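You operate a simulated robot arm through the tools that you are given. There is no shell and no other tool.

You run a simulated robot arm. Do the job below in one go: nothing can be reset, and whatever is moved stays where it is left.

Task
Shut the open dock lever and latch, then move the slotted coil's plug from the orange socket to the blue.
Fine: shut the orange cover.

Only the result counts: the job must be done as asked and must still hold three seconds after the hand-in. Knocking over, shifting, dropping, spilling or breaking anything else fails it. A push-on lid holds only when it is set on centred and level and pressed home; a screw cap is set on level and turned clockwise until tight.

Robot
A 7-joint arm with a fingered hand, fixed in place. Base frame: the origin is at the foot of the arm, x ahead of it, y to its left, z up; the work surface is at about z = 0.87. Readings come in m, degrees, newtons and seconds.
With the tool pointing down near the work surface it reaches from about 0.28 to 0.7 m from the base axis. Its first joint turns from -69.0 to 172.0 degrees. Payload 3.4 kg.
The TCP is the grasp point between the finger pads, 0.025 m short of the fingertips. In the tool frame z runs along the fingers and y along their closing line. The gripper opens to 0.088 m. The gripper's body begins 0.029 m behind the TCP. The gripper is a hand of 5 fingers: y runs from the thumb to the fingers, the wrist lies at [-0.013, -0.097, -0.162] in the tool frame, and closing takes about 1.5 s.
Orientation is told as [roll, pitch, yaw] about the base's x, y, z axes, in that order, counted from this pose: with the fingers straight down and the wrist toward the robot, the tool's x, y and z point along [0, 1, 0], [1, 0, 0] and [0, 0, -1] of the base frame.

Tools
- The arm moves only by the tool send_rows. Its argument "plan" is a list of rows, each an object (a shift or turn left out is 0, a gripper value left out holds the last) with "translation": the shift along the base's x, y, z in mm, a list of three; "turn": the turn, a rotation vector about the base's x, y, z in degrees, a list of three. In form: [{"translation": [dx, dy, dz], "turn": [ax, ay, az]}, ...]. A call has 1 to 20 rows; each row shifts and turns the commanded pose from where the row before left it. "claw" is the opening, from 0 (shut) to 1 (fully open), set as the call begins (left out, the last holds). Rows are played at 5 a second. More than 0.05 m and 8.6 degrees between two rows, or a gripper value outside its range, and nothing of the call is played. Where a pose cannot be reached the arm comes as near as it can. A force on the tool above 40 N (or 10 N above the force at the start of the call, whichever is more), or a blocked arm, ends the call early, and 0.2 s more pass. The fingers move at their own pace (about 0.153 m/s each) and stop on an object; they squeeze with about 22 N. The grip force told is the motor's: it shows also when the fingers shut on nothing. Time passes only in rows, and 0.2 s behind the last, so rows that do not move let the fingers close. It gives the time, the measured TCP pose, the force on the tool (base axes), the opening and the grip force at its end, in the units of the frame above (readings bear some noise), with the torque about the TCP (base axes, N m) and any sound that the robot's microphone picked up, and new pictures: "show" is both (left out), scene, wrist or none.
- Cameras (640 x 400 px; columns grow to the right, rows downward): "scene" is fixed at [0.0513, 0.6506, 1.6384]; the picture's right is [-0.96, -0.29, 0.00], its down [-0.09, 0.31, -0.94] and it looks along [0.27, -0.91, -0.33] (base axes); focal length 360 px, centre (320, 200). "wrist" rides on the gripper at [0.059, -0.079, -0.105] in the tool frame; the picture's right is [-0.73, 0.32, -0.61], its down [-0.62, -0.68, 0.38] and it looks along [-0.29, 0.66, 0.70] (tool axes); focal length 234 px, centre (320, 200).
- lift_body(by): slides the trunk up (or, below 0, down) by that many m; the arm rides with it, the base frame stays. It gives what a move gives, with no picture.
- curl_fingers(index, middle, ring, little, thumb_bend, thumb_turn): sets how far each is bent, from 0 (flat) to 1 (curled in); at 0.3 the hand is open as for a grip, at 0.7 the pads meet at the TCP. One left out holds its place. A second passes; each finger stops where it meets its share of the squeeze, and holds until it gets a number again. A gripper value or a shape takes the hand back. It gives what a move gives, with no picture; readings hold the bend of each and the force on index, middle, ring, little, thumb and palm. thumb_turn goes from beside the hand (0) to across from the fingers (1), as for a grip.
- hand_shape(shape): the hand has 5 fingers and takes this shape, open, in about a second: jaw (thumb against the fingers, like two jaws); tri (thumb and two fingers); tip (a fingertip pinch); poke (one finger out to press); point (the index stretched); flat (the hand flat); cup (the hand cupped); fist (a fist). The gripper value then closes the fingers along that shape, each until it touches; the sizes above hold for jaw. It gives what a move gives, with no picture.
- probe_pixels(camera, pixels): for up to 12 pixels [column, row] of the newest picture of that camera ("zoom" is the newest enlarged one), the place [x, y, z] in the base frame of the surface seen there, good to about 0.002 m. No time passes.
- zoom(camera, box): a new picture of the part [left, top, right, bottom] of that camera's present view, enlarged. No time passes.
- job_done(): hands the job in; it is judged then, once.

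Leave the gripper open and the arm clear of the work at the hand-in unless told otherwise.

The tools are called after "Request:" by a JSON object that holds its "api" and its "payload". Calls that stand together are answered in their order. send_rows: Moves the arm, as the interface text tells. Its arguments: {"type":"object","properties":{"plan":{"type":"array","items":{"type":"object","properties":{"translation":{"type":"array","items":{"type":"number"}},"turn":{"type":"array","items":{"type":"number"}}}}},"claw":{"type":"number"},"show":{"type":"string","enum":["both","scene","wrist","none"]}},"required":["plan"]} The other tools are called the same way: lift_body (by) slides the trunk up or down; hand_shape (shape) gives the hand a shape; curl_fingers (index, middle, ring, little, thumb_bend, thumb_turn) moves the fingers one by one; probe_pixels (camera, pixels) gives the place of the surface under pixels of a picture; zoom (camera, box) takes an enlarged picture of a part of a camera's view; job_done () hands the job in.

At the start:

```text
t: 0.0
position: [0.4028, -0.3697, 1.2136]
ee_rot: [0.0, 0.1, 0.0]
ft_force: [-0.1, 0.3, -0.6]
ft_torque: [-0.04, 0.02, 0.02]
grip_width: 0.0879
finger_force: 0.1
shape: jaw
bend: [0.3, 0.3, 0.3, 0.3, 0.3, 0.98]
finger forces: [0.1, 0.0, 0.0, 0.0, 0.0, 0.0]
trunk travel left (down, up): [-0.725, 0.215]
```

scene: 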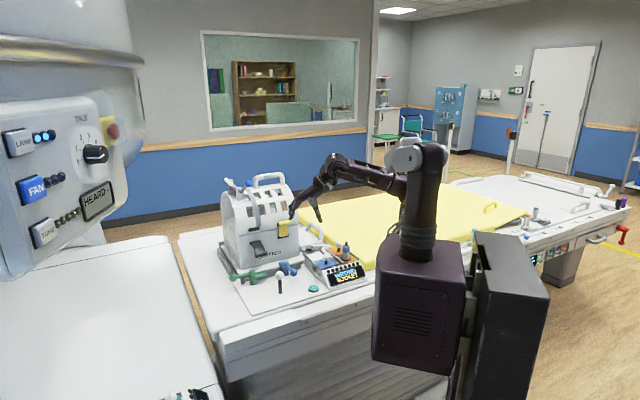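
wrist: 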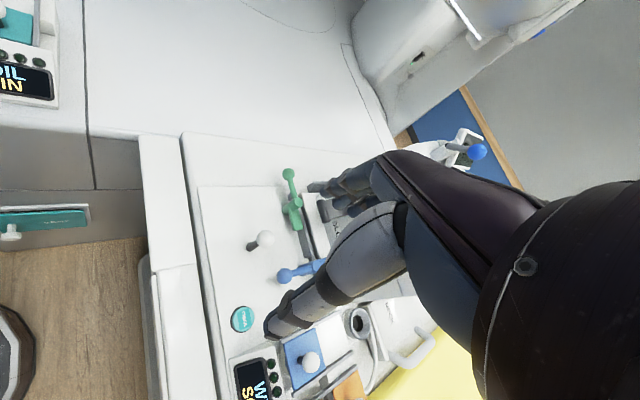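

I see an MRI-like room with a coil dock, sockets and levers on a table end around scene pixels (220-370, 170-300). I'll zoom in to take a closer look before moving.

Request:
{"api": "zoom", "payload": {"camera": "scene", "box": [200, 160, 380, 310]}}

Request:
{"api": "zoom", "payload": {"camera": "wrist", "box": [180, 140, 440, 400]}}

```text
2.67 times, centred on (290, 235) of scene
```

zoom: 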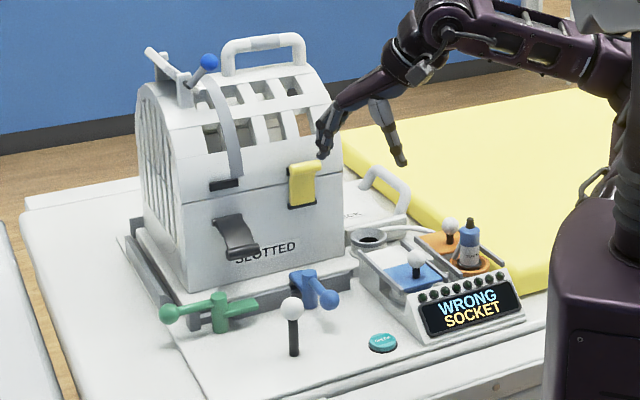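

```text
1.54 times, centred on (310, 270) of wrist
```

zoom: 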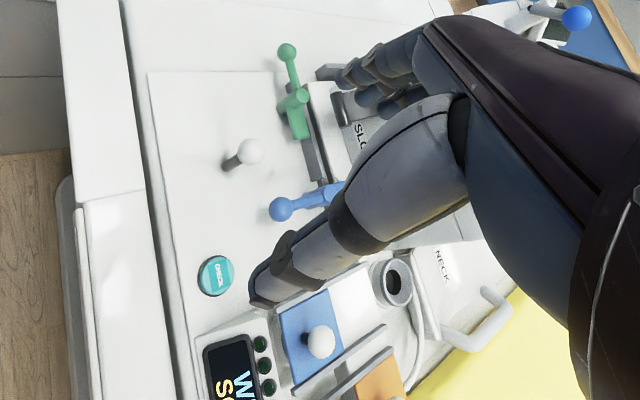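

I see a slotted coil, green and blue dock levers, a white-knob peg, a latch with a blue knob at top, yellow clip, grey clip and a socket box reading "WRONG SOCKET". I'll zoom in further on each part.

Request:
{"api": "zoom", "payload": {"camera": "scene", "box": [300, 220, 380, 290]}}

Request:
{"api": "zoom", "payload": {"camera": "scene", "box": [215, 165, 315, 240]}}

Request:
{"api": "zoom", "payload": {"camera": "scene", "box": [225, 225, 325, 300]}}

Request:
{"api": "zoom", "payload": {"camera": "scene", "box": [480, 180, 640, 280]}}

Request:
{"api": "zoom", "payload": {"camera": "scene", "box": [0, 80, 160, 280]}}

Request:
{"api": "zoom", "payload": {"camera": "wrist", "box": [200, 280, 440, 400]}}

```text
5.71 times, centred on (340, 255) of scene
```

zoom: 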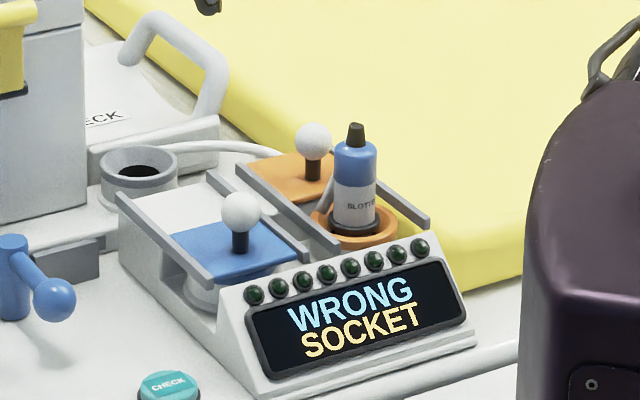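

```text
5.33 times, centred on (265, 202) of scene
```

zoom: 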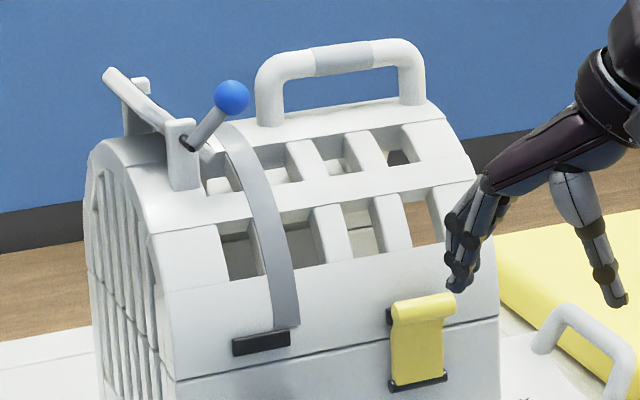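

```text
5.33 times, centred on (275, 262) of scene
```

zoom: 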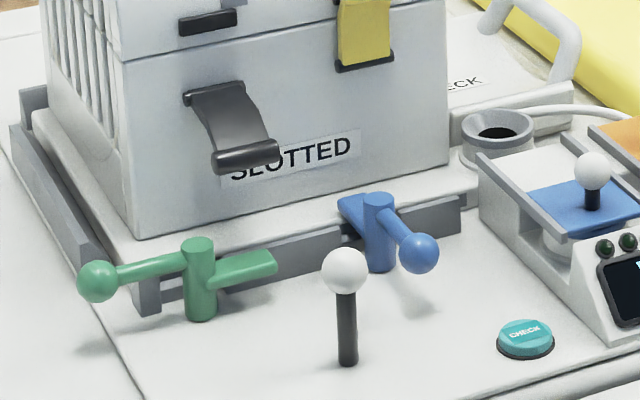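

```text
4.00 times, centred on (560, 230) of scene
```

zoom: 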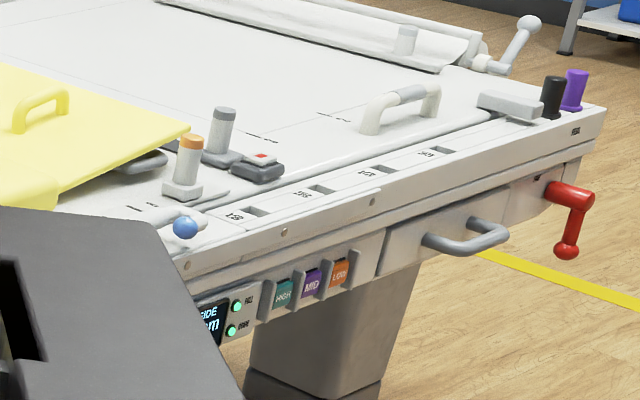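

```text
2.00 times, centred on (80, 180) of scene
```

zoom: 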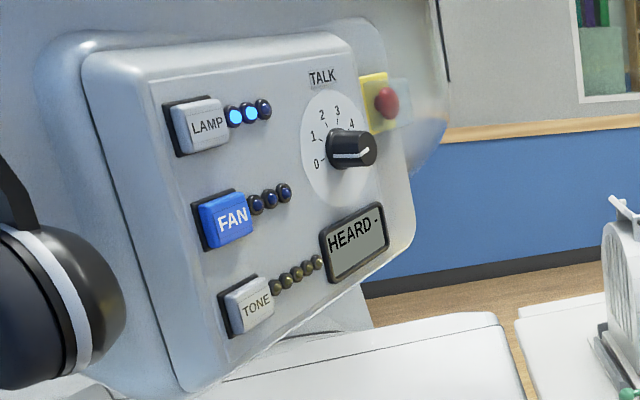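

```text
2.67 times, centred on (320, 340) of wrist
```

zoom: 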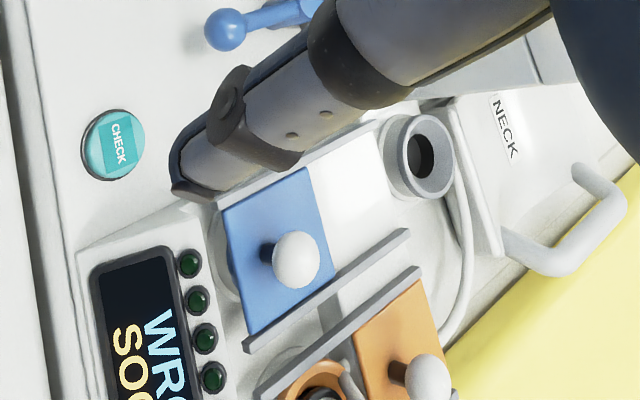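

Now I'll measure key points. Latest zoom image is the wrist one; I'll probe the scene picture directly: plug, cover knobs, levers, latch, etc. First re-zoom on the socket box and probe it.

Request:
{"api": "zoom", "payload": {"camera": "scene", "box": [300, 220, 380, 290]}}

Request:
{"api": "probe_pixels", "payload": {"camera": "zoom", "pixels": [[356, 128], [355, 160], [357, 205], [356, 222], [345, 238], [313, 138], [313, 170], [240, 208], [239, 242], [215, 245], [285, 255], [200, 290]]}}

Request:
{"api": "probe_pixels", "payload": {"camera": "zoom", "pixels": [[125, 195], [210, 300], [235, 170], [335, 245], [205, 178], [305, 260], [340, 150], [428, 218], [140, 165], [170, 385], [268, 170], [310, 190]]}}

```text
5.71 times, centred on (340, 255) of scene
```

zoom: 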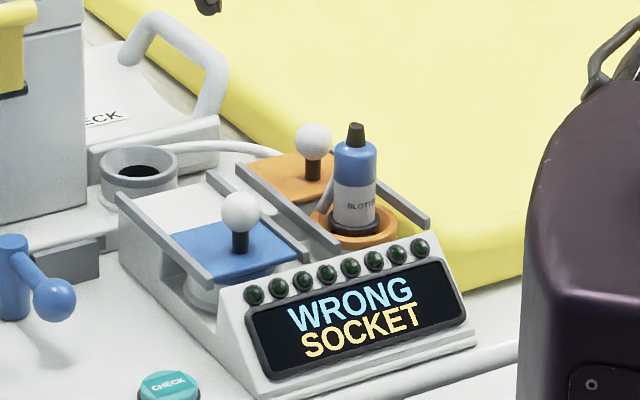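

```text
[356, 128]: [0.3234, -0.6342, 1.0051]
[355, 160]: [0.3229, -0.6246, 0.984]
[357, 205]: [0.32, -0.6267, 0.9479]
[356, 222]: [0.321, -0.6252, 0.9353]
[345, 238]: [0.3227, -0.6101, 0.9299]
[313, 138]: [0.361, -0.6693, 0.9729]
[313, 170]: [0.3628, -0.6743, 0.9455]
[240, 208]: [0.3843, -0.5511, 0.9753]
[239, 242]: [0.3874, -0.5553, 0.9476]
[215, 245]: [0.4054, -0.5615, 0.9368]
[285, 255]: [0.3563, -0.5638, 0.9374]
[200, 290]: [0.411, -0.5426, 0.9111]
```

```text
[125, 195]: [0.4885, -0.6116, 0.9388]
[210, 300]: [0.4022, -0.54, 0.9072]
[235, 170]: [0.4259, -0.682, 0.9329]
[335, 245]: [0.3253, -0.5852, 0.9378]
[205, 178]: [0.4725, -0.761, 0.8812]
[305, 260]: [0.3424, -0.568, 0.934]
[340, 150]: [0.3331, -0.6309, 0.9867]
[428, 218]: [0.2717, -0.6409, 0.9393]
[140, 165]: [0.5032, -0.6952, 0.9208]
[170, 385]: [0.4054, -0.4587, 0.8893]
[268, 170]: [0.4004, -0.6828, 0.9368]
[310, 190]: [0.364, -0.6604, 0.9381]
```

The box is rotated about 45°. Plug at about (0.32,-0.632), blue cover knob at (0.384,-0.551), orange cover knob at (0.361,-0.669). Now I'll probe the levers, peg and latch.

Request:
{"api": "zoom", "payload": {"camera": "scene", "box": [225, 225, 325, 300]}}

Request:
{"api": "probe_pixels", "payload": {"camera": "zoom", "pixels": [[97, 282], [160, 264], [200, 245], [203, 300], [240, 267], [270, 262], [418, 253], [378, 200], [378, 255], [350, 208], [347, 268], [347, 355]]}}

Request:
{"api": "probe_pixels", "payload": {"camera": "zoom", "pixels": [[200, 98], [240, 92], [230, 125], [220, 160], [268, 148], [245, 158], [208, 22], [235, 15], [365, 65], [370, 20], [340, 150], [300, 250]]}}

Request:
{"api": "probe_pixels", "payload": {"camera": "zoom", "pixels": [[170, 290], [450, 205], [60, 160], [140, 210], [300, 200], [130, 100], [440, 120], [525, 330], [400, 320], [100, 340], [30, 100], [345, 235]]}}

```text
5.33 times, centred on (275, 262) of scene
```

zoom: 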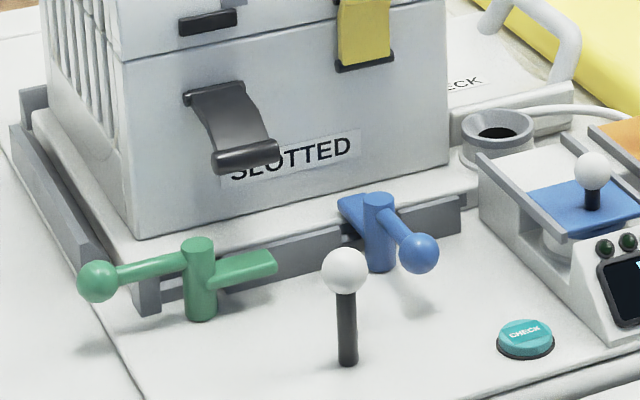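

```text
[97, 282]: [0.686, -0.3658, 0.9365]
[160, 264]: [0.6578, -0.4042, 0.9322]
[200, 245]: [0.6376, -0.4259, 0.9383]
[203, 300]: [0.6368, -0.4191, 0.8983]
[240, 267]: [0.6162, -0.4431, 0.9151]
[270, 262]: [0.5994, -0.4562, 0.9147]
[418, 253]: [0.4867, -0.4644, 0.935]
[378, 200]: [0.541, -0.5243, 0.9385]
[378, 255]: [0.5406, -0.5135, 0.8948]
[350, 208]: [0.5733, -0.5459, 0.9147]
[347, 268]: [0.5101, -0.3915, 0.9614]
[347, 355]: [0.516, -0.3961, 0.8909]
```

```text
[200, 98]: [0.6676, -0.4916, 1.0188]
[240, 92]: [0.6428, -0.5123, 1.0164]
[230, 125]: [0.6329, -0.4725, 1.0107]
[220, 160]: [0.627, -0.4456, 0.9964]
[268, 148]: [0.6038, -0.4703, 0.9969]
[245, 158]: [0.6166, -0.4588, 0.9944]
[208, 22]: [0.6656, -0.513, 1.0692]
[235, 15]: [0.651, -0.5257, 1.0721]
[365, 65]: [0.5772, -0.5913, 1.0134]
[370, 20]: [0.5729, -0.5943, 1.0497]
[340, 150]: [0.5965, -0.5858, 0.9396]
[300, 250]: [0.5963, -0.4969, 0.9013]
```

```text
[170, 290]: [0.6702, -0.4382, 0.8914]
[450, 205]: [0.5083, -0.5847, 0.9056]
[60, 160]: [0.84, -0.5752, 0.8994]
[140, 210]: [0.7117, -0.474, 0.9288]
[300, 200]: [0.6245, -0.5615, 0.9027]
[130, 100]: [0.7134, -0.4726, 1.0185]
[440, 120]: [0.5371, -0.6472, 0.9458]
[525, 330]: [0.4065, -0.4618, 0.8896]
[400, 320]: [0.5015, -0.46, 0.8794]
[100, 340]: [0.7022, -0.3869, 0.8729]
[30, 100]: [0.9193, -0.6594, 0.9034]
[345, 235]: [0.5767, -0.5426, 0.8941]
```

The dock is turned 45° so it faces the robot. Green lever arm lies along the dock edge (open); the blue lever points out with its cam over the edge (shut). The grey latch flap sticks out (open); the yellow one is shut. I'll probe the arm itself to learn its geometry.

Request:
{"api": "probe_pixels", "payload": {"camera": "scene", "pixels": [[417, 155], [418, 180], [420, 230], [420, 280], [395, 160], [365, 172], [345, 165], [332, 162], [325, 185], [293, 215], [320, 218], [440, 300]]}}

Request:
{"api": "zoom", "payload": {"camera": "scene", "box": [270, 120, 560, 320]}}

```text
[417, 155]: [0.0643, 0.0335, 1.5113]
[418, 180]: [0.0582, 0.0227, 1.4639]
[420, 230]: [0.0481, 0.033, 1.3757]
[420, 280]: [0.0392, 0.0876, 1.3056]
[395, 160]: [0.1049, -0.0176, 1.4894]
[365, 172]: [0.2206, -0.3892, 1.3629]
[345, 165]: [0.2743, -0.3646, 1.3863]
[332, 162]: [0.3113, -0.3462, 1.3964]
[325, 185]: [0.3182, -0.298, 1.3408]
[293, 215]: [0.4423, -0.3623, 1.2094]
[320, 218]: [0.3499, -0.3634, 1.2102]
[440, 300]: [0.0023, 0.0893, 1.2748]
```

```text
2.00 times, centred on (415, 220) of scene
```

zoom: 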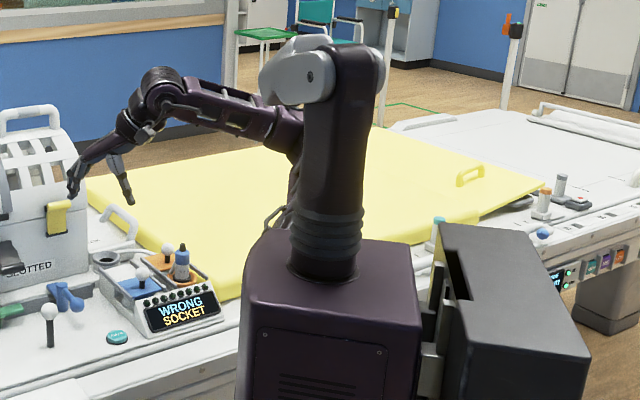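

The shoulder sits at about z = 1.50, with the column at the origin. Reaching 0.79 m out at low height will likely need the trunk lowered, so I'll check where the table edge is near the robot.

Request:
{"api": "probe_pixels", "payload": {"camera": "scene", "pixels": [[225, 335], [300, 315], [365, 290], [372, 300], [230, 365], [330, 380], [372, 380], [400, 350], [470, 350], [540, 300], [180, 300], [215, 325]]}}

Request:
{"api": "probe_pixels", "payload": {"camera": "wrist", "pixels": [[150, 200], [170, 300], [185, 390], [100, 300], [20, 340], [100, 160], [60, 180], [240, 320], [260, 240], [288, 275], [290, 175], [350, 320]]}}

```text
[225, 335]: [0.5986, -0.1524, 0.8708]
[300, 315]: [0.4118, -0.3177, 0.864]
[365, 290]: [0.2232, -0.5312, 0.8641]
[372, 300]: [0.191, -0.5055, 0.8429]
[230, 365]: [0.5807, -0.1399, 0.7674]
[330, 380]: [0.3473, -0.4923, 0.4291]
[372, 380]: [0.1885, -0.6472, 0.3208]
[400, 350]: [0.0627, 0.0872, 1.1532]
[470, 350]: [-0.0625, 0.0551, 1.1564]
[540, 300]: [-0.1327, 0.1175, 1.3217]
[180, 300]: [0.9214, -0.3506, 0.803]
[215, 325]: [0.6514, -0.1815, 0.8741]
```

```text
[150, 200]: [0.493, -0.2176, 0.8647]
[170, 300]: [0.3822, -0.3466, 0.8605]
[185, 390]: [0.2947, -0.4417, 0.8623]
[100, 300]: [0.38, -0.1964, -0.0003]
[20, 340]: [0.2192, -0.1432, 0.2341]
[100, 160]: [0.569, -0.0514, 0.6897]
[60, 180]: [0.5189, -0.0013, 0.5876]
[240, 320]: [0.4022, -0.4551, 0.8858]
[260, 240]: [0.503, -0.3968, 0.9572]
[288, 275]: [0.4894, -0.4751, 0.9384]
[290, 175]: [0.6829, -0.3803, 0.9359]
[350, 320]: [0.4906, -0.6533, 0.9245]
```

The table's front edge is about 0.52 m from the robot, so the trunk is free to go down. I'll lower it in stages, raising the hand in between.

Request:
{"api": "lift_body", "payload": {"by": -0.15}}

Request:
{"api": "send_rows", "payload": {"plan": [{"translation": [0, 0, 30]}, {"translation": [0, 0, 30]}, {"translation": [0, 0, 30]}, {"translation": [0, 0, 30]}, {"translation": [0, 0, 0]}], "show": "none"}}

Request:
{"api": "lift_body", "payload": {"by": -0.15}}

```text
t: 1.8
position: [0.4022, -0.3716, 1.0642]
ee_rot: [0.0, 0.0, -0.1]
ft_force: [0.4, -0.1, -0.5]
ft_torque: [0.02, 0.0, 0.03]
grip_width: 0.0876
finger_force: 0.1
shape: jaw
bend: [0.3, 0.3, 0.3, 0.3, 0.3, 0.98]
finger forces: [0.1, 0.0, 0.0, 0.0, 0.0, 0.0]
trunk travel left (down, up): [-0.575, 0.365]
```

```text
t: 3.0
position: [0.406, -0.3718, 1.1837]
ee_rot: [-0.1, 0.0, 0.0]
ft_force: [0.5, 0.3, 0.1]
ft_torque: [0.01, 0.03, -0.02]
grip_width: 0.0877
finger_force: 0.2
shape: jaw
bend: [0.3, 0.3, 0.3, 0.3, 0.3, 0.98]
finger forces: [0.0, 0.0, 0.0, 0.0, 0.0, 0.1]
trunk travel left (down, up): [-0.575, 0.365]
```

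```text
t: 4.7
position: [0.4053, -0.3717, 1.0349]
ee_rot: [0.0, -0.1, 0.0]
ft_force: [-0.5, 1.1, -0.1]
ft_torque: [-0.01, 0.0, -0.05]
grip_width: 0.0876
finger_force: 0.1
shape: jaw
bend: [0.3, 0.3, 0.3, 0.3, 0.3, 0.98]
finger forces: [0.0, 0.1, 0.1, 0.0, 0.0, 0.0]
trunk travel left (down, up): [-0.425, 0.515]
```

The trunk is now 0.30 m lower. I'll raise the hand to about 1.15 and yaw it -45° so it faces the dock squarely.

Request:
{"api": "send_rows", "payload": {"plan": [{"translation": [0, 0, 40]}, {"translation": [0, 0, 40]}, {"translation": [0, 0, 40], "turn": [0, 0, -7.5]}, {"turn": [0, 0, -7.5]}, {"turn": [0, 0, -7.5]}, {"turn": [0, 0, -7.5]}, {"turn": [0, 0, -7.5]}, {"turn": [0, 0, -7.5]}, {}]}}

```text
t: 6.7
position: [0.4045, -0.3796, 1.1326]
ee_rot: [0.1, -0.2, -45.0]
ft_force: [-0.5, -0.9, -0.9]
ft_torque: [0.0, -0.03, -0.02]
grip_width: 0.0875
finger_force: 0.0
shape: jaw
bend: [0.3, 0.3, 0.3, 0.3, 0.3, 0.98]
finger forces: [0.1, 0.1, 0.0, 0.0, 0.0, 0.2]
out of reach, approached as far as the arm can: row 7, 8
trunk travel left (down, up): [-0.425, 0.515]
```

scene: 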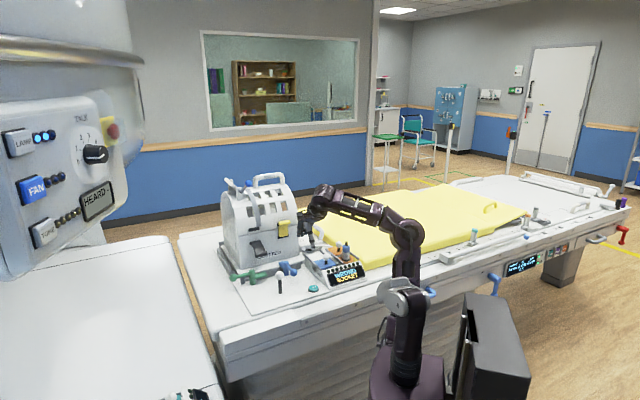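
wrist: 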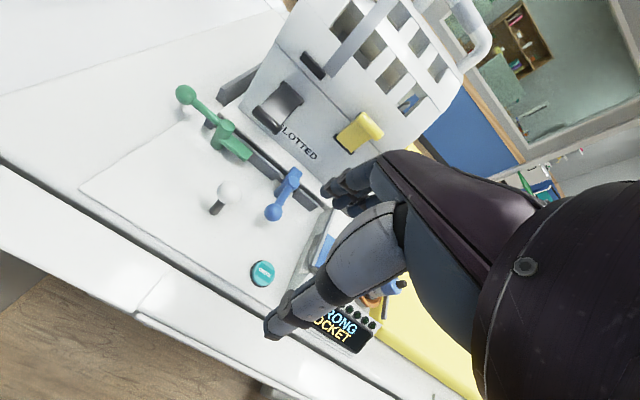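

The hand now faces the dock. The wrist camera has a good view of the lever (green, 215,120), grey latch (280,105), yellow latch. I'll zoom to check them.

Request:
{"api": "zoom", "payload": {"camera": "wrist", "box": [160, 60, 320, 160]}}

Request:
{"api": "zoom", "payload": {"camera": "wrist", "box": [240, 30, 400, 180]}}

Request:
{"api": "zoom", "payload": {"camera": "scene", "box": [225, 170, 385, 300]}}

```text
4.00 times, centred on (240, 110) of wrist
```

zoom: 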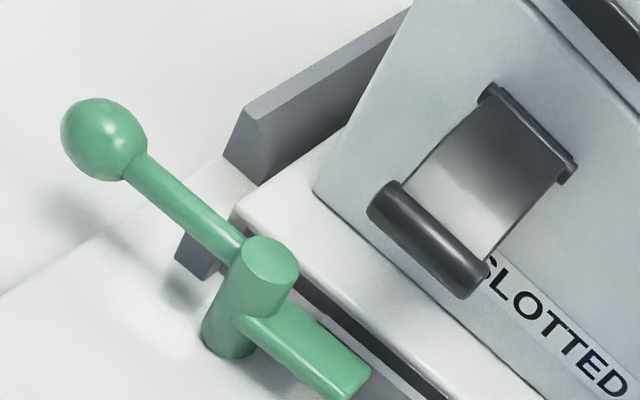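

```text
2.67 times, centred on (320, 105) of wrist
```

zoom: 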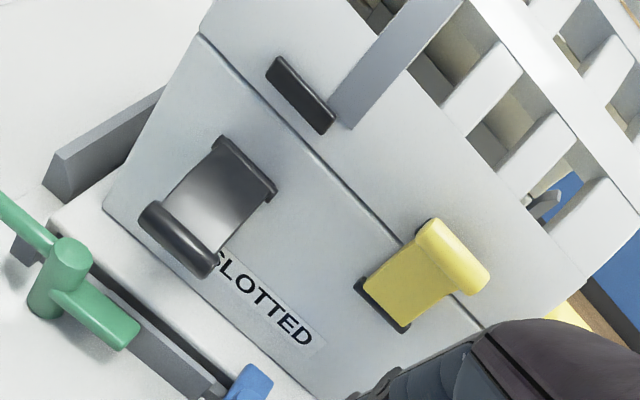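

```text
3.08 times, centred on (305, 235) of scene
```

zoom: 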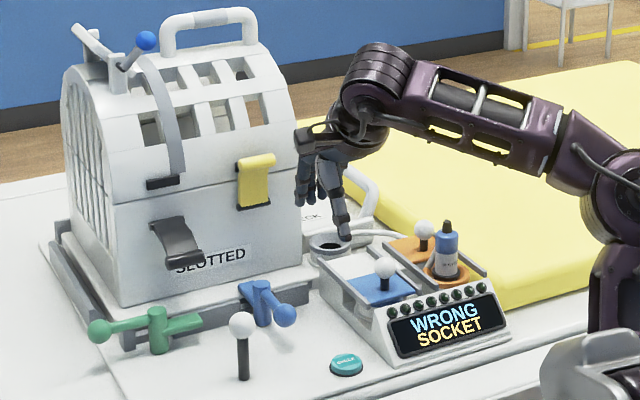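

The picture confirms it: green lever open, grey flap open, upper catch free. I'll try the "point" hand shape here in free space and look at where the index finger is.

Request:
{"api": "hand_shape", "payload": {"shape": "point"}}

Request:
{"api": "send_rows", "payload": {"plan": [{}]}}

```text
t: 7.6
position: [0.4044, -0.3802, 1.1325]
ee_rot: [0.2, -0.1, -44.8]
ft_force: [0.1, -0.6, 0.0]
ft_torque: [0.03, 0.01, 0.04]
grip_width: 0.0809
finger_force: 0.0
shape: point
bend: [0.2, 1.0, 1.0, 1.0, 0.98, 0.88]
finger forces: [0.0, 0.0, 0.1, 0.0, 0.1, 0.1]
trunk travel left (down, up): [-0.425, 0.515]
```

```text
t: 8.0
position: [0.4061, -0.3804, 1.1325]
ee_rot: [0.1, -0.1, -45.0]
ft_force: [-0.5, 0.0, 0.6]
ft_torque: [0.02, 0.06, 0.03]
grip_width: 0.0806
finger_force: 0.0
shape: point
bend: [0.2, 1.0, 1.0, 1.0, 0.98, 0.88]
finger forces: [0.0, 0.0, 0.0, 0.0, 0.0, 0.0]
trunk travel left (down, up): [-0.425, 0.515]
```

scene: 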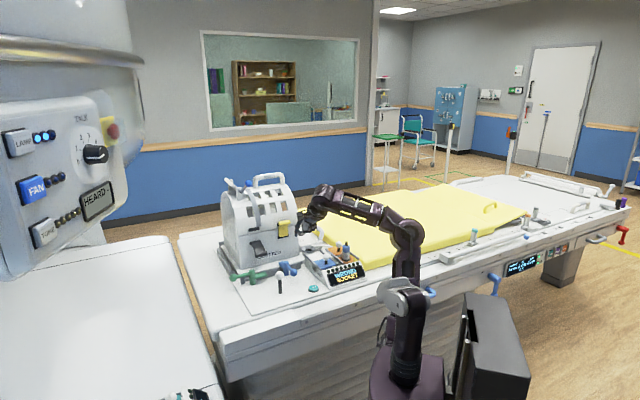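
wrist: 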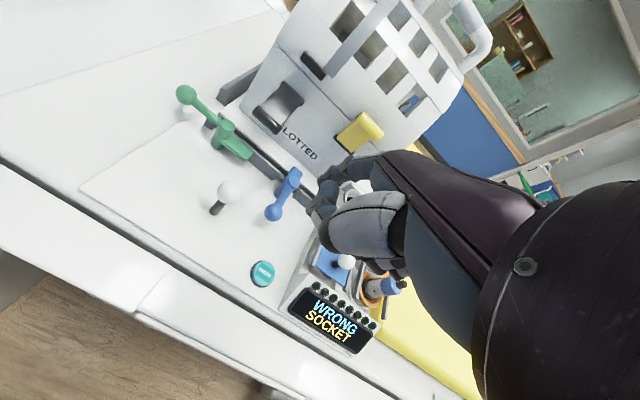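

Request:
{"api": "zoom", "payload": {"camera": "wrist", "box": [270, 130, 430, 270]}}

Request:
{"api": "zoom", "payload": {"camera": "scene", "box": [270, 170, 350, 240]}}

```text
2.86 times, centred on (350, 200) of wrist
```

zoom: 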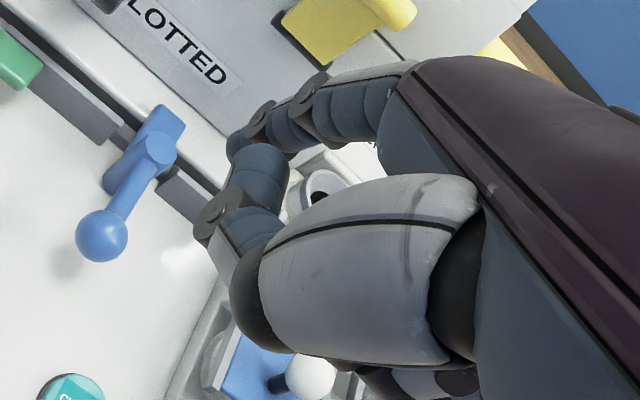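

```text
5.71 times, centred on (310, 205) of scene
```

zoom: 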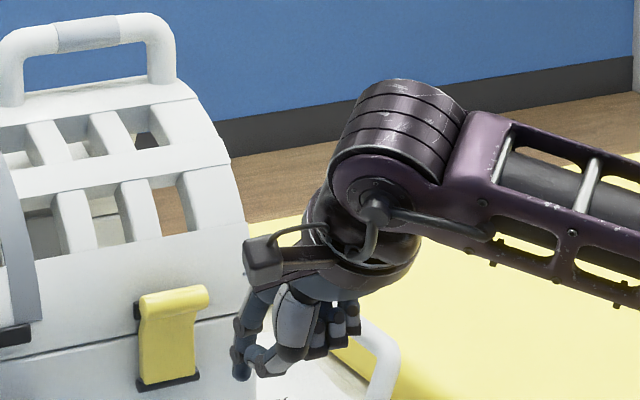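

The index finger is on the hand's left (+e) side. I'll probe its tip and joints in this zoom.

Request:
{"api": "probe_pixels", "payload": {"camera": "zoom", "pixels": [[241, 374], [240, 355], [245, 325], [252, 305], [262, 285], [270, 370], [262, 352], [295, 365], [350, 325], [290, 310], [265, 255], [340, 300]]}}

```text
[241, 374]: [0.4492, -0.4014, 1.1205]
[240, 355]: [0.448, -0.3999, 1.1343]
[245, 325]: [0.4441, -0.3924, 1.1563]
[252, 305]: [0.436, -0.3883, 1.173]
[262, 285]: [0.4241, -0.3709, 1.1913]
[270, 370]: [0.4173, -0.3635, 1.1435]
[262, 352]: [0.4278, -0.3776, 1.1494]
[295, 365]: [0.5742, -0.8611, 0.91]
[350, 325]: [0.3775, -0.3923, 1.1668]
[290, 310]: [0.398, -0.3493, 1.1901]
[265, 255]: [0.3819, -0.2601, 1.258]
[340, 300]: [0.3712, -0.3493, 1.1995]
```

The index tip sits about 53 mm ahead and 13 mm left of the TCP, with about 20 mm below it. The thumb is close to it, so I'll turn the thumb aside and see what that looks like.

Request:
{"api": "curl_fingers", "payload": {"thumb_turn": 0, "thumb_bend": 0.2, "index": 0.25}}

Request:
{"api": "zoom", "payload": {"camera": "wrist", "box": [270, 130, 430, 270]}}

Request:
{"api": "zoom", "payload": {"camera": "scene", "box": [270, 170, 350, 240]}}

```text
t: 9.0
position: [0.4054, -0.3803, 1.1331]
ee_rot: [0.1, 0.0, -44.8]
ft_force: [-1.2, 0.3, 0.0]
ft_torque: [0.02, -0.02, 0.01]
grip_width: 0.125
finger_force: 0.1
shape: fingers
bend: [0.25, 1.0, 1.0, 1.0, 0.2, 0.0]
finger forces: [0.0, 0.0, 0.0, 0.1, 0.0, 0.0]
trunk travel left (down, up): [-0.425, 0.515]
```

```text
2.86 times, centred on (350, 200) of wrist
```

zoom: 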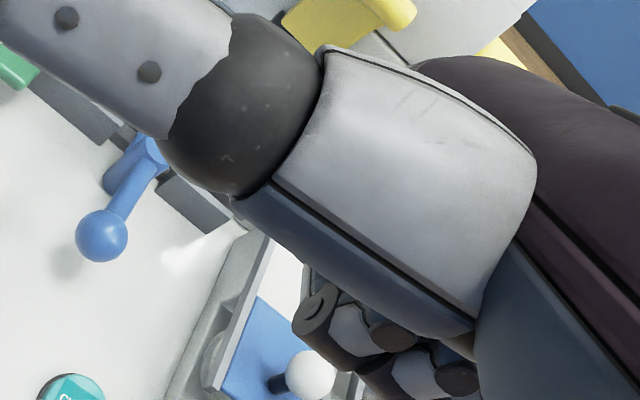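

```text
5.71 times, centred on (310, 205) of scene
```

zoom: 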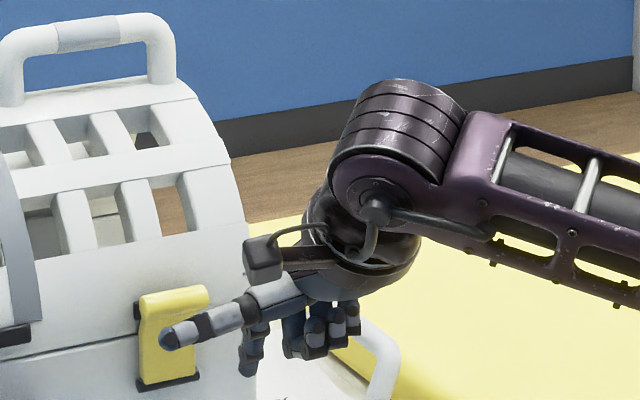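

With the thumb sideways it sticks out to the left and blocks the view. I'll try the "poke" shape instead.

Request:
{"api": "hand_shape", "payload": {"shape": "poke"}}

Request:
{"api": "zoom", "payload": {"camera": "wrist", "box": [270, 130, 430, 270]}}

Request:
{"api": "zoom", "payload": {"camera": "scene", "box": [270, 170, 350, 240]}}

```text
t: 9.9
position: [0.4052, -0.3798, 1.1333]
ee_rot: [0.1, -0.1, -44.9]
ft_force: [-0.2, -0.6, -0.7]
ft_torque: [0.0, -0.01, -0.04]
grip_width: 0.0
finger_force: 0.2
shape: poke
bend: [0.7, 0.7, 0.99, 0.99, 1.0, 1.0]
finger forces: [0.0, 0.0, 0.0, 0.0, 0.0, 0.0]
trunk travel left (down, up): [-0.425, 0.515]
```

```text
2.86 times, centred on (350, 200) of wrist
```

zoom: 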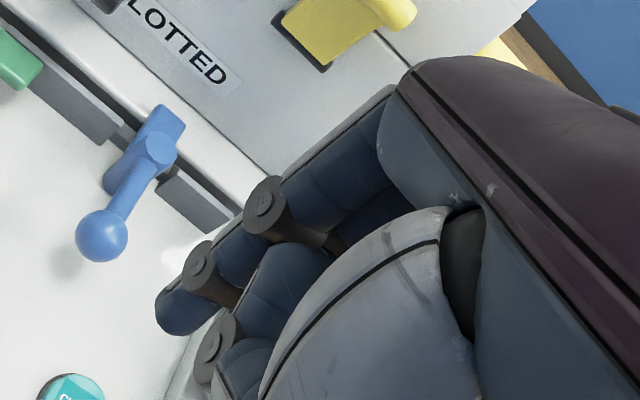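

```text
5.71 times, centred on (310, 205) of scene
```

zoom: 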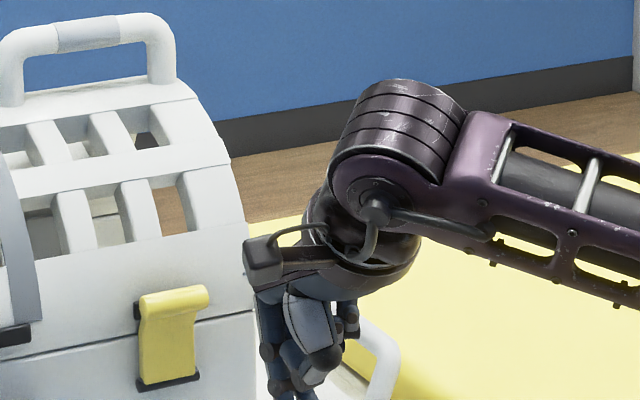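

"Poke" makes index and middle fingers a straight vertical prong at the TCP, which suits this. I'll probe the green lever again from this wrist view to cross-check positions.

Request:
{"api": "send_rows", "payload": {"plan": [{}], "show": "wrist"}}

Request:
{"api": "zoom", "payload": {"camera": "wrist", "box": [160, 60, 320, 160]}}

Request:
{"api": "probe_pixels", "payload": {"camera": "zoom", "pixels": [[100, 140], [185, 205], [262, 258], [320, 355], [355, 375], [385, 200], [470, 285], [430, 240], [497, 95], [565, 170], [490, 170], [270, 120]]}}

```text
t: 10.3
position: [0.4043, -0.3801, 1.1329]
ee_rot: [0.1, -0.1, -45.0]
ft_force: [-0.1, 0.6, -0.3]
ft_torque: [0.01, 0.04, -0.01]
grip_width: 0.0
finger_force: 0.1
shape: poke
bend: [0.7, 0.7, 0.99, 0.99, 1.0, 1.0]
finger forces: [0.0, 0.0, 0.0, 0.0, 0.0, 0.0]
trunk travel left (down, up): [-0.425, 0.515]
```

wrist: 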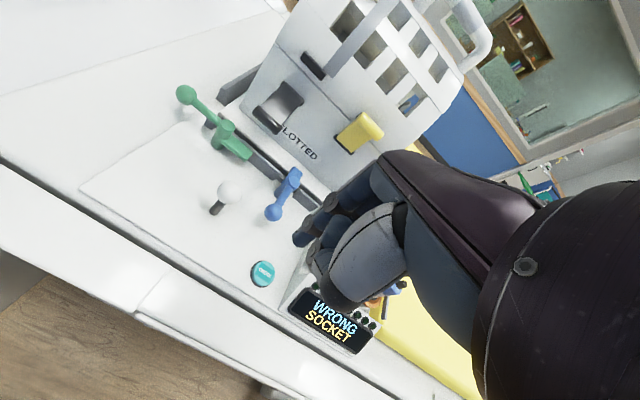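

```text
4.00 times, centred on (240, 110) of wrist
```

zoom: 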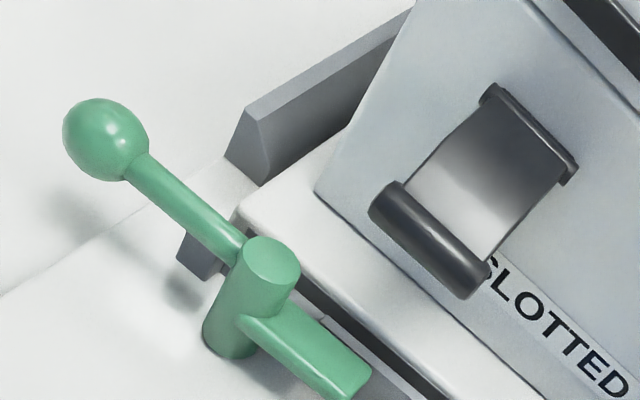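

```text
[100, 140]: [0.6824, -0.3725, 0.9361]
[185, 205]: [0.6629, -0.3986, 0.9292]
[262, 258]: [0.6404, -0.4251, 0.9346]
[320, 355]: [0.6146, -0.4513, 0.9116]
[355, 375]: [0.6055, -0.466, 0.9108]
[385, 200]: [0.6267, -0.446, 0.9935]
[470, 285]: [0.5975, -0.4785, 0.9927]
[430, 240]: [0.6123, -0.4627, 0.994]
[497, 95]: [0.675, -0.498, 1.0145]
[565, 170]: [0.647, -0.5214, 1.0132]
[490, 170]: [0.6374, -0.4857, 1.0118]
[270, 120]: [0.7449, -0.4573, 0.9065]
```

Lever pivot at about (0.641, -0.426), knob centre (0.693, -0.376, 0.926). I'll move left at height first, then forward, to a point above and behind the knob, staying clear of the latch and coil, and test reach.

Request:
{"api": "send_rows", "payload": {"plan": [{"translation": [28, 28, 0]}, {"translation": [28, 28, -10]}, {"translation": [28, 28, -10]}, {"translation": [28, 28, -10]}, {"translation": [30, 30, -10]}, {}], "show": "none"}}

Request:
{"api": "send_rows", "payload": {"plan": [{"translation": [28, -28, 0]}, {"translation": [28, -28, 0]}, {"translation": [28, -28, 0]}, {"translation": [28, -28, 0]}, {"translation": [28, -28, 0]}, {"translation": [22, -22, 0]}, {}]}}

```text
t: 11.7
position: [0.5267, -0.2723, 1.0367]
ee_rot: [0.3, -0.2, -44.8]
ft_force: [0.7, -0.3, -0.2]
ft_torque: [0.0, -0.02, 0.0]
grip_width: 0.0
finger_force: 0.0
shape: poke
bend: [0.7, 0.7, 0.99, 0.99, 1.0, 1.0]
finger forces: [0.1, 0.1, 0.1, 0.0, 0.0, 0.0]
out of reach, approached as far as the arm can: row 1, 2, 3, 4, 5
trunk travel left (down, up): [-0.425, 0.515]
```

```text
t: 13.3
position: [0.6215, -0.4037, 1.0169]
ee_rot: [0.1, -0.1, -45.0]
ft_force: [-0.9, -0.4, 0.0]
ft_torque: [-0.01, -0.02, 0.03]
grip_width: 0.0001
finger_force: 0.1
shape: poke
bend: [0.7, 0.7, 0.99, 0.99, 1.0, 1.0]
finger forces: [0.0, 0.0, 0.0, 0.0, 0.0, 0.0]
out of reach, approached as far as the arm can: row 3, 4, 5, 6
trunk travel left (down, up): [-0.425, 0.515]
```

scene: 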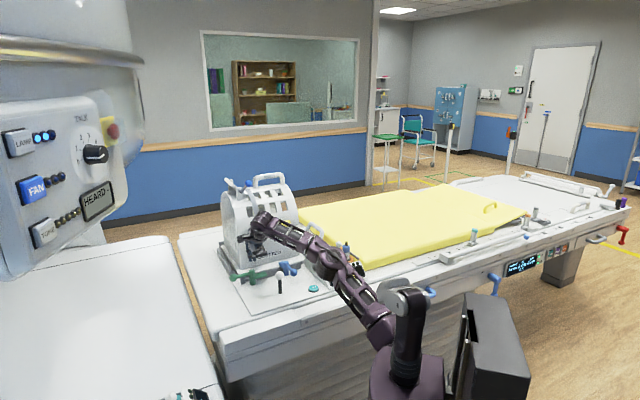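
wrist: 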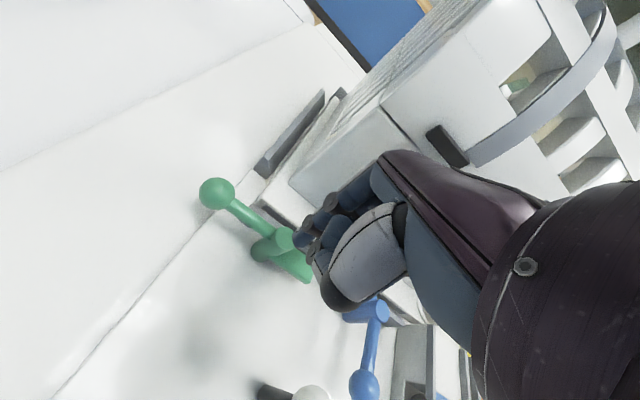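

The arm is near full stretch with the fingers straight down (0.62, -0.40, 1.017), close to the latch tip. I'll pull back and to the left, then tilt the fingers forward, which brings the wrist nearer for more reach.

Request:
{"api": "send_rows", "payload": {"plan": [{"translation": [-20, 20, 0]}, {"translation": [-20, 20, 0]}, {"translation": [-20, 20, 0]}, {}, {}], "show": "none"}}

```text
t: 14.5
position: [0.5593, -0.344, 1.0163]
ee_rot: [-0.1, 0.0, -45.0]
ft_force: [0.1, 0.8, 0.1]
ft_torque: [-0.04, -0.01, 0.0]
grip_width: 0.0001
finger_force: 0.1
shape: poke
bend: [0.7, 0.7, 0.99, 0.99, 1.0, 1.0]
finger forces: [0.0, 0.0, 0.1, 0.1, 0.0, 0.0]
trunk travel left (down, up): [-0.425, 0.515]
```

The commanded pose follows the real one, so shifts are reliable. Now I'll tilt the fingers forward about 37° while rising a little.

Request:
{"api": "send_rows", "payload": {"plan": [{"translation": [0, 0, 15], "turn": [-5.3, -5.3, 0]}, {"translation": [0, 0, 15], "turn": [-5.3, -5.3, 0]}, {"translation": [0, 0, 15], "turn": [-5.3, -5.3, 0]}, {"translation": [0, 0, 15], "turn": [-5.3, -5.3, 0]}, {"translation": [0, 0, 15], "turn": [-5.3, -5.3, 0]}, {}]}}

```text
t: 15.9
position: [0.5599, -0.3444, 1.0911]
ee_rot: [0.1, -37.6, -45.0]
ft_force: [-0.1, -0.1, -0.5]
ft_torque: [0.01, 0.01, -0.02]
grip_width: 0.0
finger_force: 0.1
shape: poke
bend: [0.7, 0.7, 0.99, 0.99, 1.0, 1.0]
finger forces: [0.0, 0.0, 0.0, 0.0, 0.1, 0.0]
trunk travel left (down, up): [-0.425, 0.515]
```

scene: 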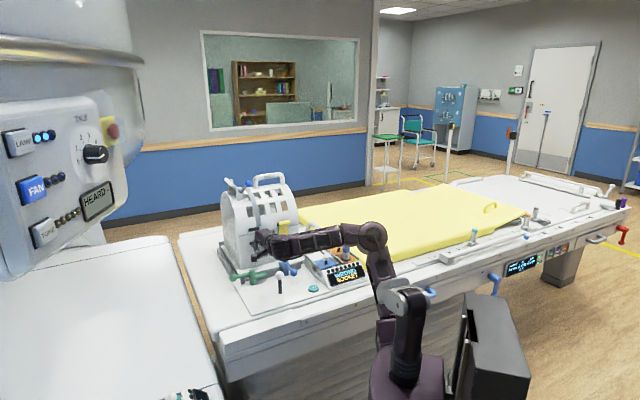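
wrist: 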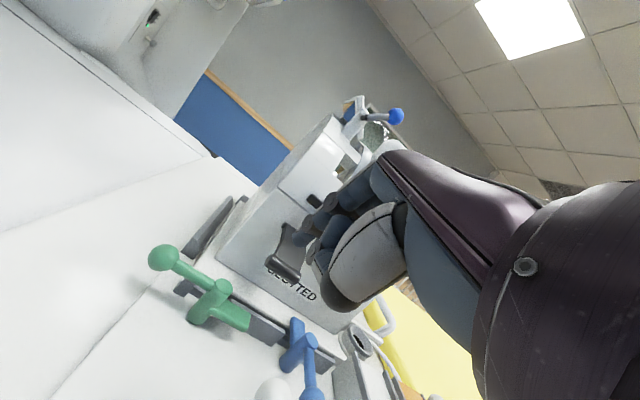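

The tilt worked. Next I'll lower the trunk another 0.10 m and move further left so the hand stays clear of the peg.

Request:
{"api": "send_rows", "payload": {"plan": [{"translation": [25, 25, 10]}, {"translation": [20, 20, 10]}, {}], "show": "none"}}

Request:
{"api": "lift_body", "payload": {"by": -0.1}}

```text
t: 16.7
position: [0.6049, -0.2987, 1.1093]
ee_rot: [0.0, -37.5, -45.0]
ft_force: [-0.4, 0.1, 0.3]
ft_torque: [-0.02, -0.01, -0.03]
grip_width: 0.0
finger_force: 0.0
shape: poke
bend: [0.7, 0.7, 0.99, 0.99, 1.0, 1.0]
finger forces: [0.1, 0.1, 0.0, 0.0, 0.0, 0.0]
trunk travel left (down, up): [-0.425, 0.515]
```

```text
t: 18.0
position: [0.6054, -0.2993, 1.0101]
ee_rot: [0.1, -37.5, -45.0]
ft_force: [0.3, 0.5, 0.1]
ft_torque: [0.04, 0.0, 0.0]
grip_width: 0.0001
finger_force: 0.2
shape: poke
bend: [0.7, 0.7, 0.99, 0.99, 1.0, 1.0]
finger forces: [0.1, 0.1, 0.0, 0.0, 0.1, 0.0]
trunk travel left (down, up): [-0.325, 0.615]
```

I'm at e≈0.216 (left of the lever line), f≈0.64. I'll view the hand now and probe the prong's tip positions in both cameras.

Request:
{"api": "send_rows", "payload": {"plan": [{}]}}

Request:
{"api": "zoom", "payload": {"camera": "scene", "box": [220, 200, 320, 280]}}

Request:
{"api": "zoom", "payload": {"camera": "wrist", "box": [240, 130, 440, 290]}}

```text
t: 18.4
position: [0.6054, -0.2995, 1.0094]
ee_rot: [0.1, -37.5, -45.0]
ft_force: [-0.5, 0.7, -0.1]
ft_torque: [-0.02, 0.01, 0.01]
grip_width: 0.0
finger_force: 0.0
shape: poke
bend: [0.7, 0.7, 0.99, 0.99, 1.0, 1.0]
finger forces: [0.1, 0.0, 0.0, 0.0, 0.0, 0.0]
trunk travel left (down, up): [-0.325, 0.615]
```

scene: 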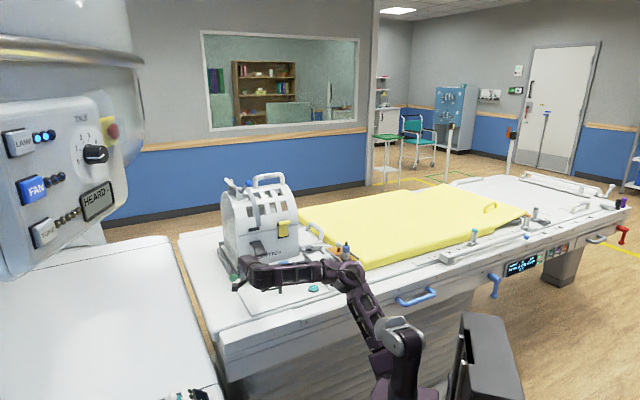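
wrist: 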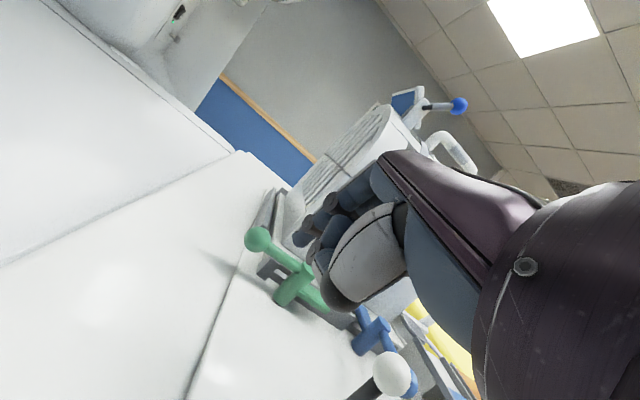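

```text
5.00 times, centred on (270, 240) of scene
```

zoom: 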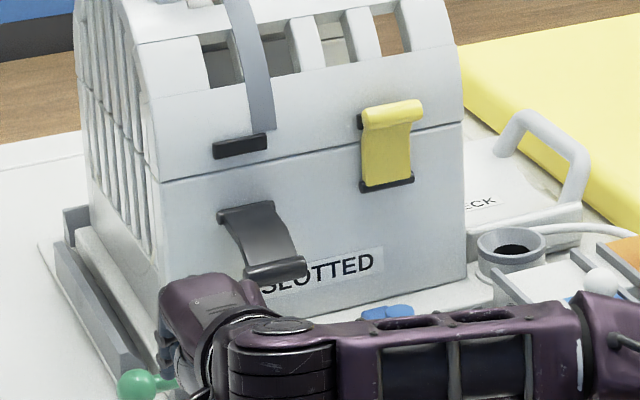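

```text
2.50 times, centred on (340, 210) of wrist
```

zoom: 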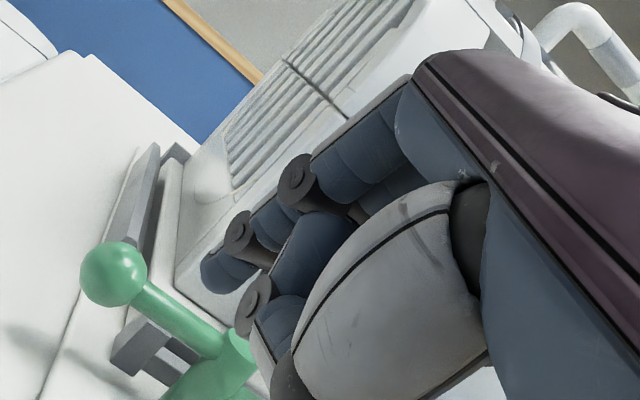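

The forearm comes in from the right across the socket box side. I'll check how high the elbow and forearm are above the plug and knobs.

Request:
{"api": "probe_pixels", "payload": {"camera": "scene", "pixels": [[350, 275], [340, 268], [320, 270], [300, 270], [280, 275], [260, 272], [245, 275], [365, 310], [380, 340], [345, 290]]}}

Request:
{"api": "probe_pixels", "payload": {"camera": "wrist", "pixels": [[308, 218], [322, 206], [306, 238], [330, 233], [345, 195], [323, 262], [340, 300]]}}

Request:
{"api": "zoom", "payload": {"camera": "scene", "box": [270, 230, 430, 340]}}

```text
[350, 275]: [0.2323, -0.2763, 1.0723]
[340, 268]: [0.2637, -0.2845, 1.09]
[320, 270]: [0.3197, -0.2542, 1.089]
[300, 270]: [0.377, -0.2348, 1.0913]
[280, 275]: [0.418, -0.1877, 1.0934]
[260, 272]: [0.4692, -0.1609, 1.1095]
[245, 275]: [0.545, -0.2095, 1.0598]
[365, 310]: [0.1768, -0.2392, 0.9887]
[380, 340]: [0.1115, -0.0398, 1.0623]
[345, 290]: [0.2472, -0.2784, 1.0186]
```

```text
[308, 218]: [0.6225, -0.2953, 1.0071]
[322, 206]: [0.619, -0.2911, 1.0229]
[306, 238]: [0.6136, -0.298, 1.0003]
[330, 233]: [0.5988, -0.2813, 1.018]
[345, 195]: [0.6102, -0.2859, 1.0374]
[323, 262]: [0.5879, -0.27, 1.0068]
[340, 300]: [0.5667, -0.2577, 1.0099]
```

```text
3.64 times, centred on (350, 285) of scene
```

zoom: 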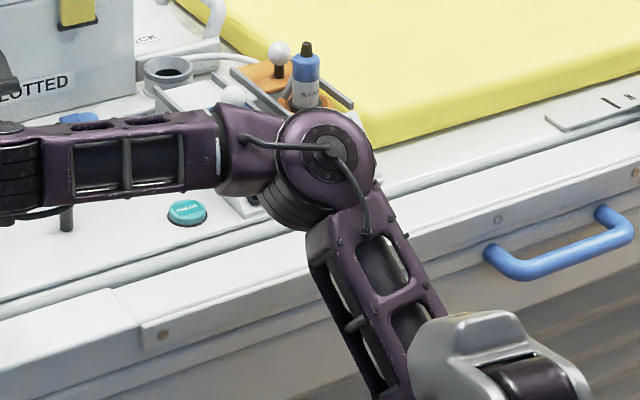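

The elbow is well back over free space, at (0.23,-0.28,1.04), so it's no concern. I'd rather have one clear prong, so I'll curl the middle finger away and leave only the index out.

Request:
{"api": "curl_fingers", "payload": {"index": 0.5, "middle": 1.0, "ring": 1.0, "little": 1.0, "thumb_bend": 1.0}}

Request:
{"api": "zoom", "payload": {"camera": "wrist", "box": [240, 130, 440, 290]}}

```text
t: 19.4
position: [0.6043, -0.299, 1.0104]
ee_rot: [0.0, -37.5, -45.0]
ft_force: [0.9, -0.2, -0.1]
ft_torque: [0.02, 0.04, 0.06]
grip_width: 0.0176
finger_force: 0.0
shape: fingers
bend: [0.38, 1.0, 1.0, 1.0, 1.0, 1.0]
finger forces: [0.0, 0.1, 0.0, 0.1, 0.0, 0.0]
trunk travel left (down, up): [-0.325, 0.615]
```

```text
2.50 times, centred on (340, 210) of wrist
```

zoom: 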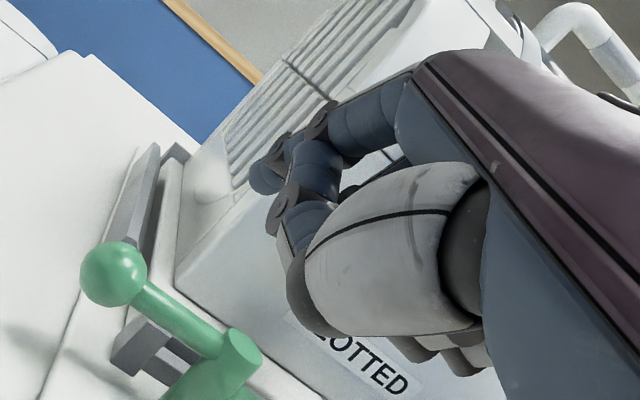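

The index settled at 0.38, so something may be pushing it. I'll let it settle and look again.

Request:
{"api": "send_rows", "payload": {"plan": [{}, {}], "show": "none"}}

Request:
{"api": "zoom", "payload": {"camera": "wrist", "box": [270, 140, 400, 270]}}

```text
t: 20.0
position: [0.606, -0.2998, 1.0097]
ee_rot: [0.0, -37.6, -45.1]
ft_force: [-0.4, 0.2, -0.4]
ft_torque: [0.03, 0.01, -0.02]
grip_width: 0.0179
finger_force: 0.0
shape: fingers
bend: [0.38, 1.0, 1.0, 1.0, 1.0, 1.0]
finger forces: [0.0, 0.0, 0.0, 0.0, 0.0, 0.0]
trunk travel left (down, up): [-0.325, 0.615]
```

```text
3.08 times, centred on (335, 205) of wrist
```

zoom: 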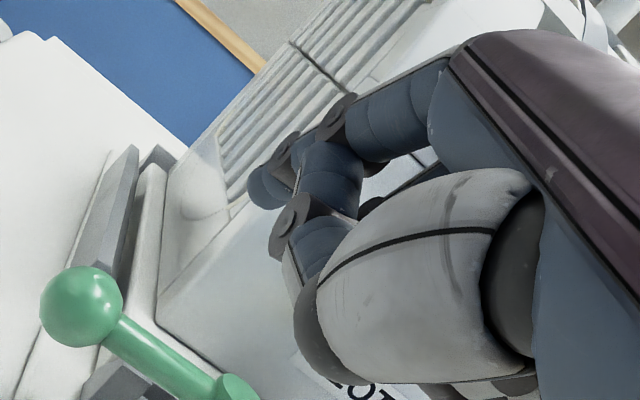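

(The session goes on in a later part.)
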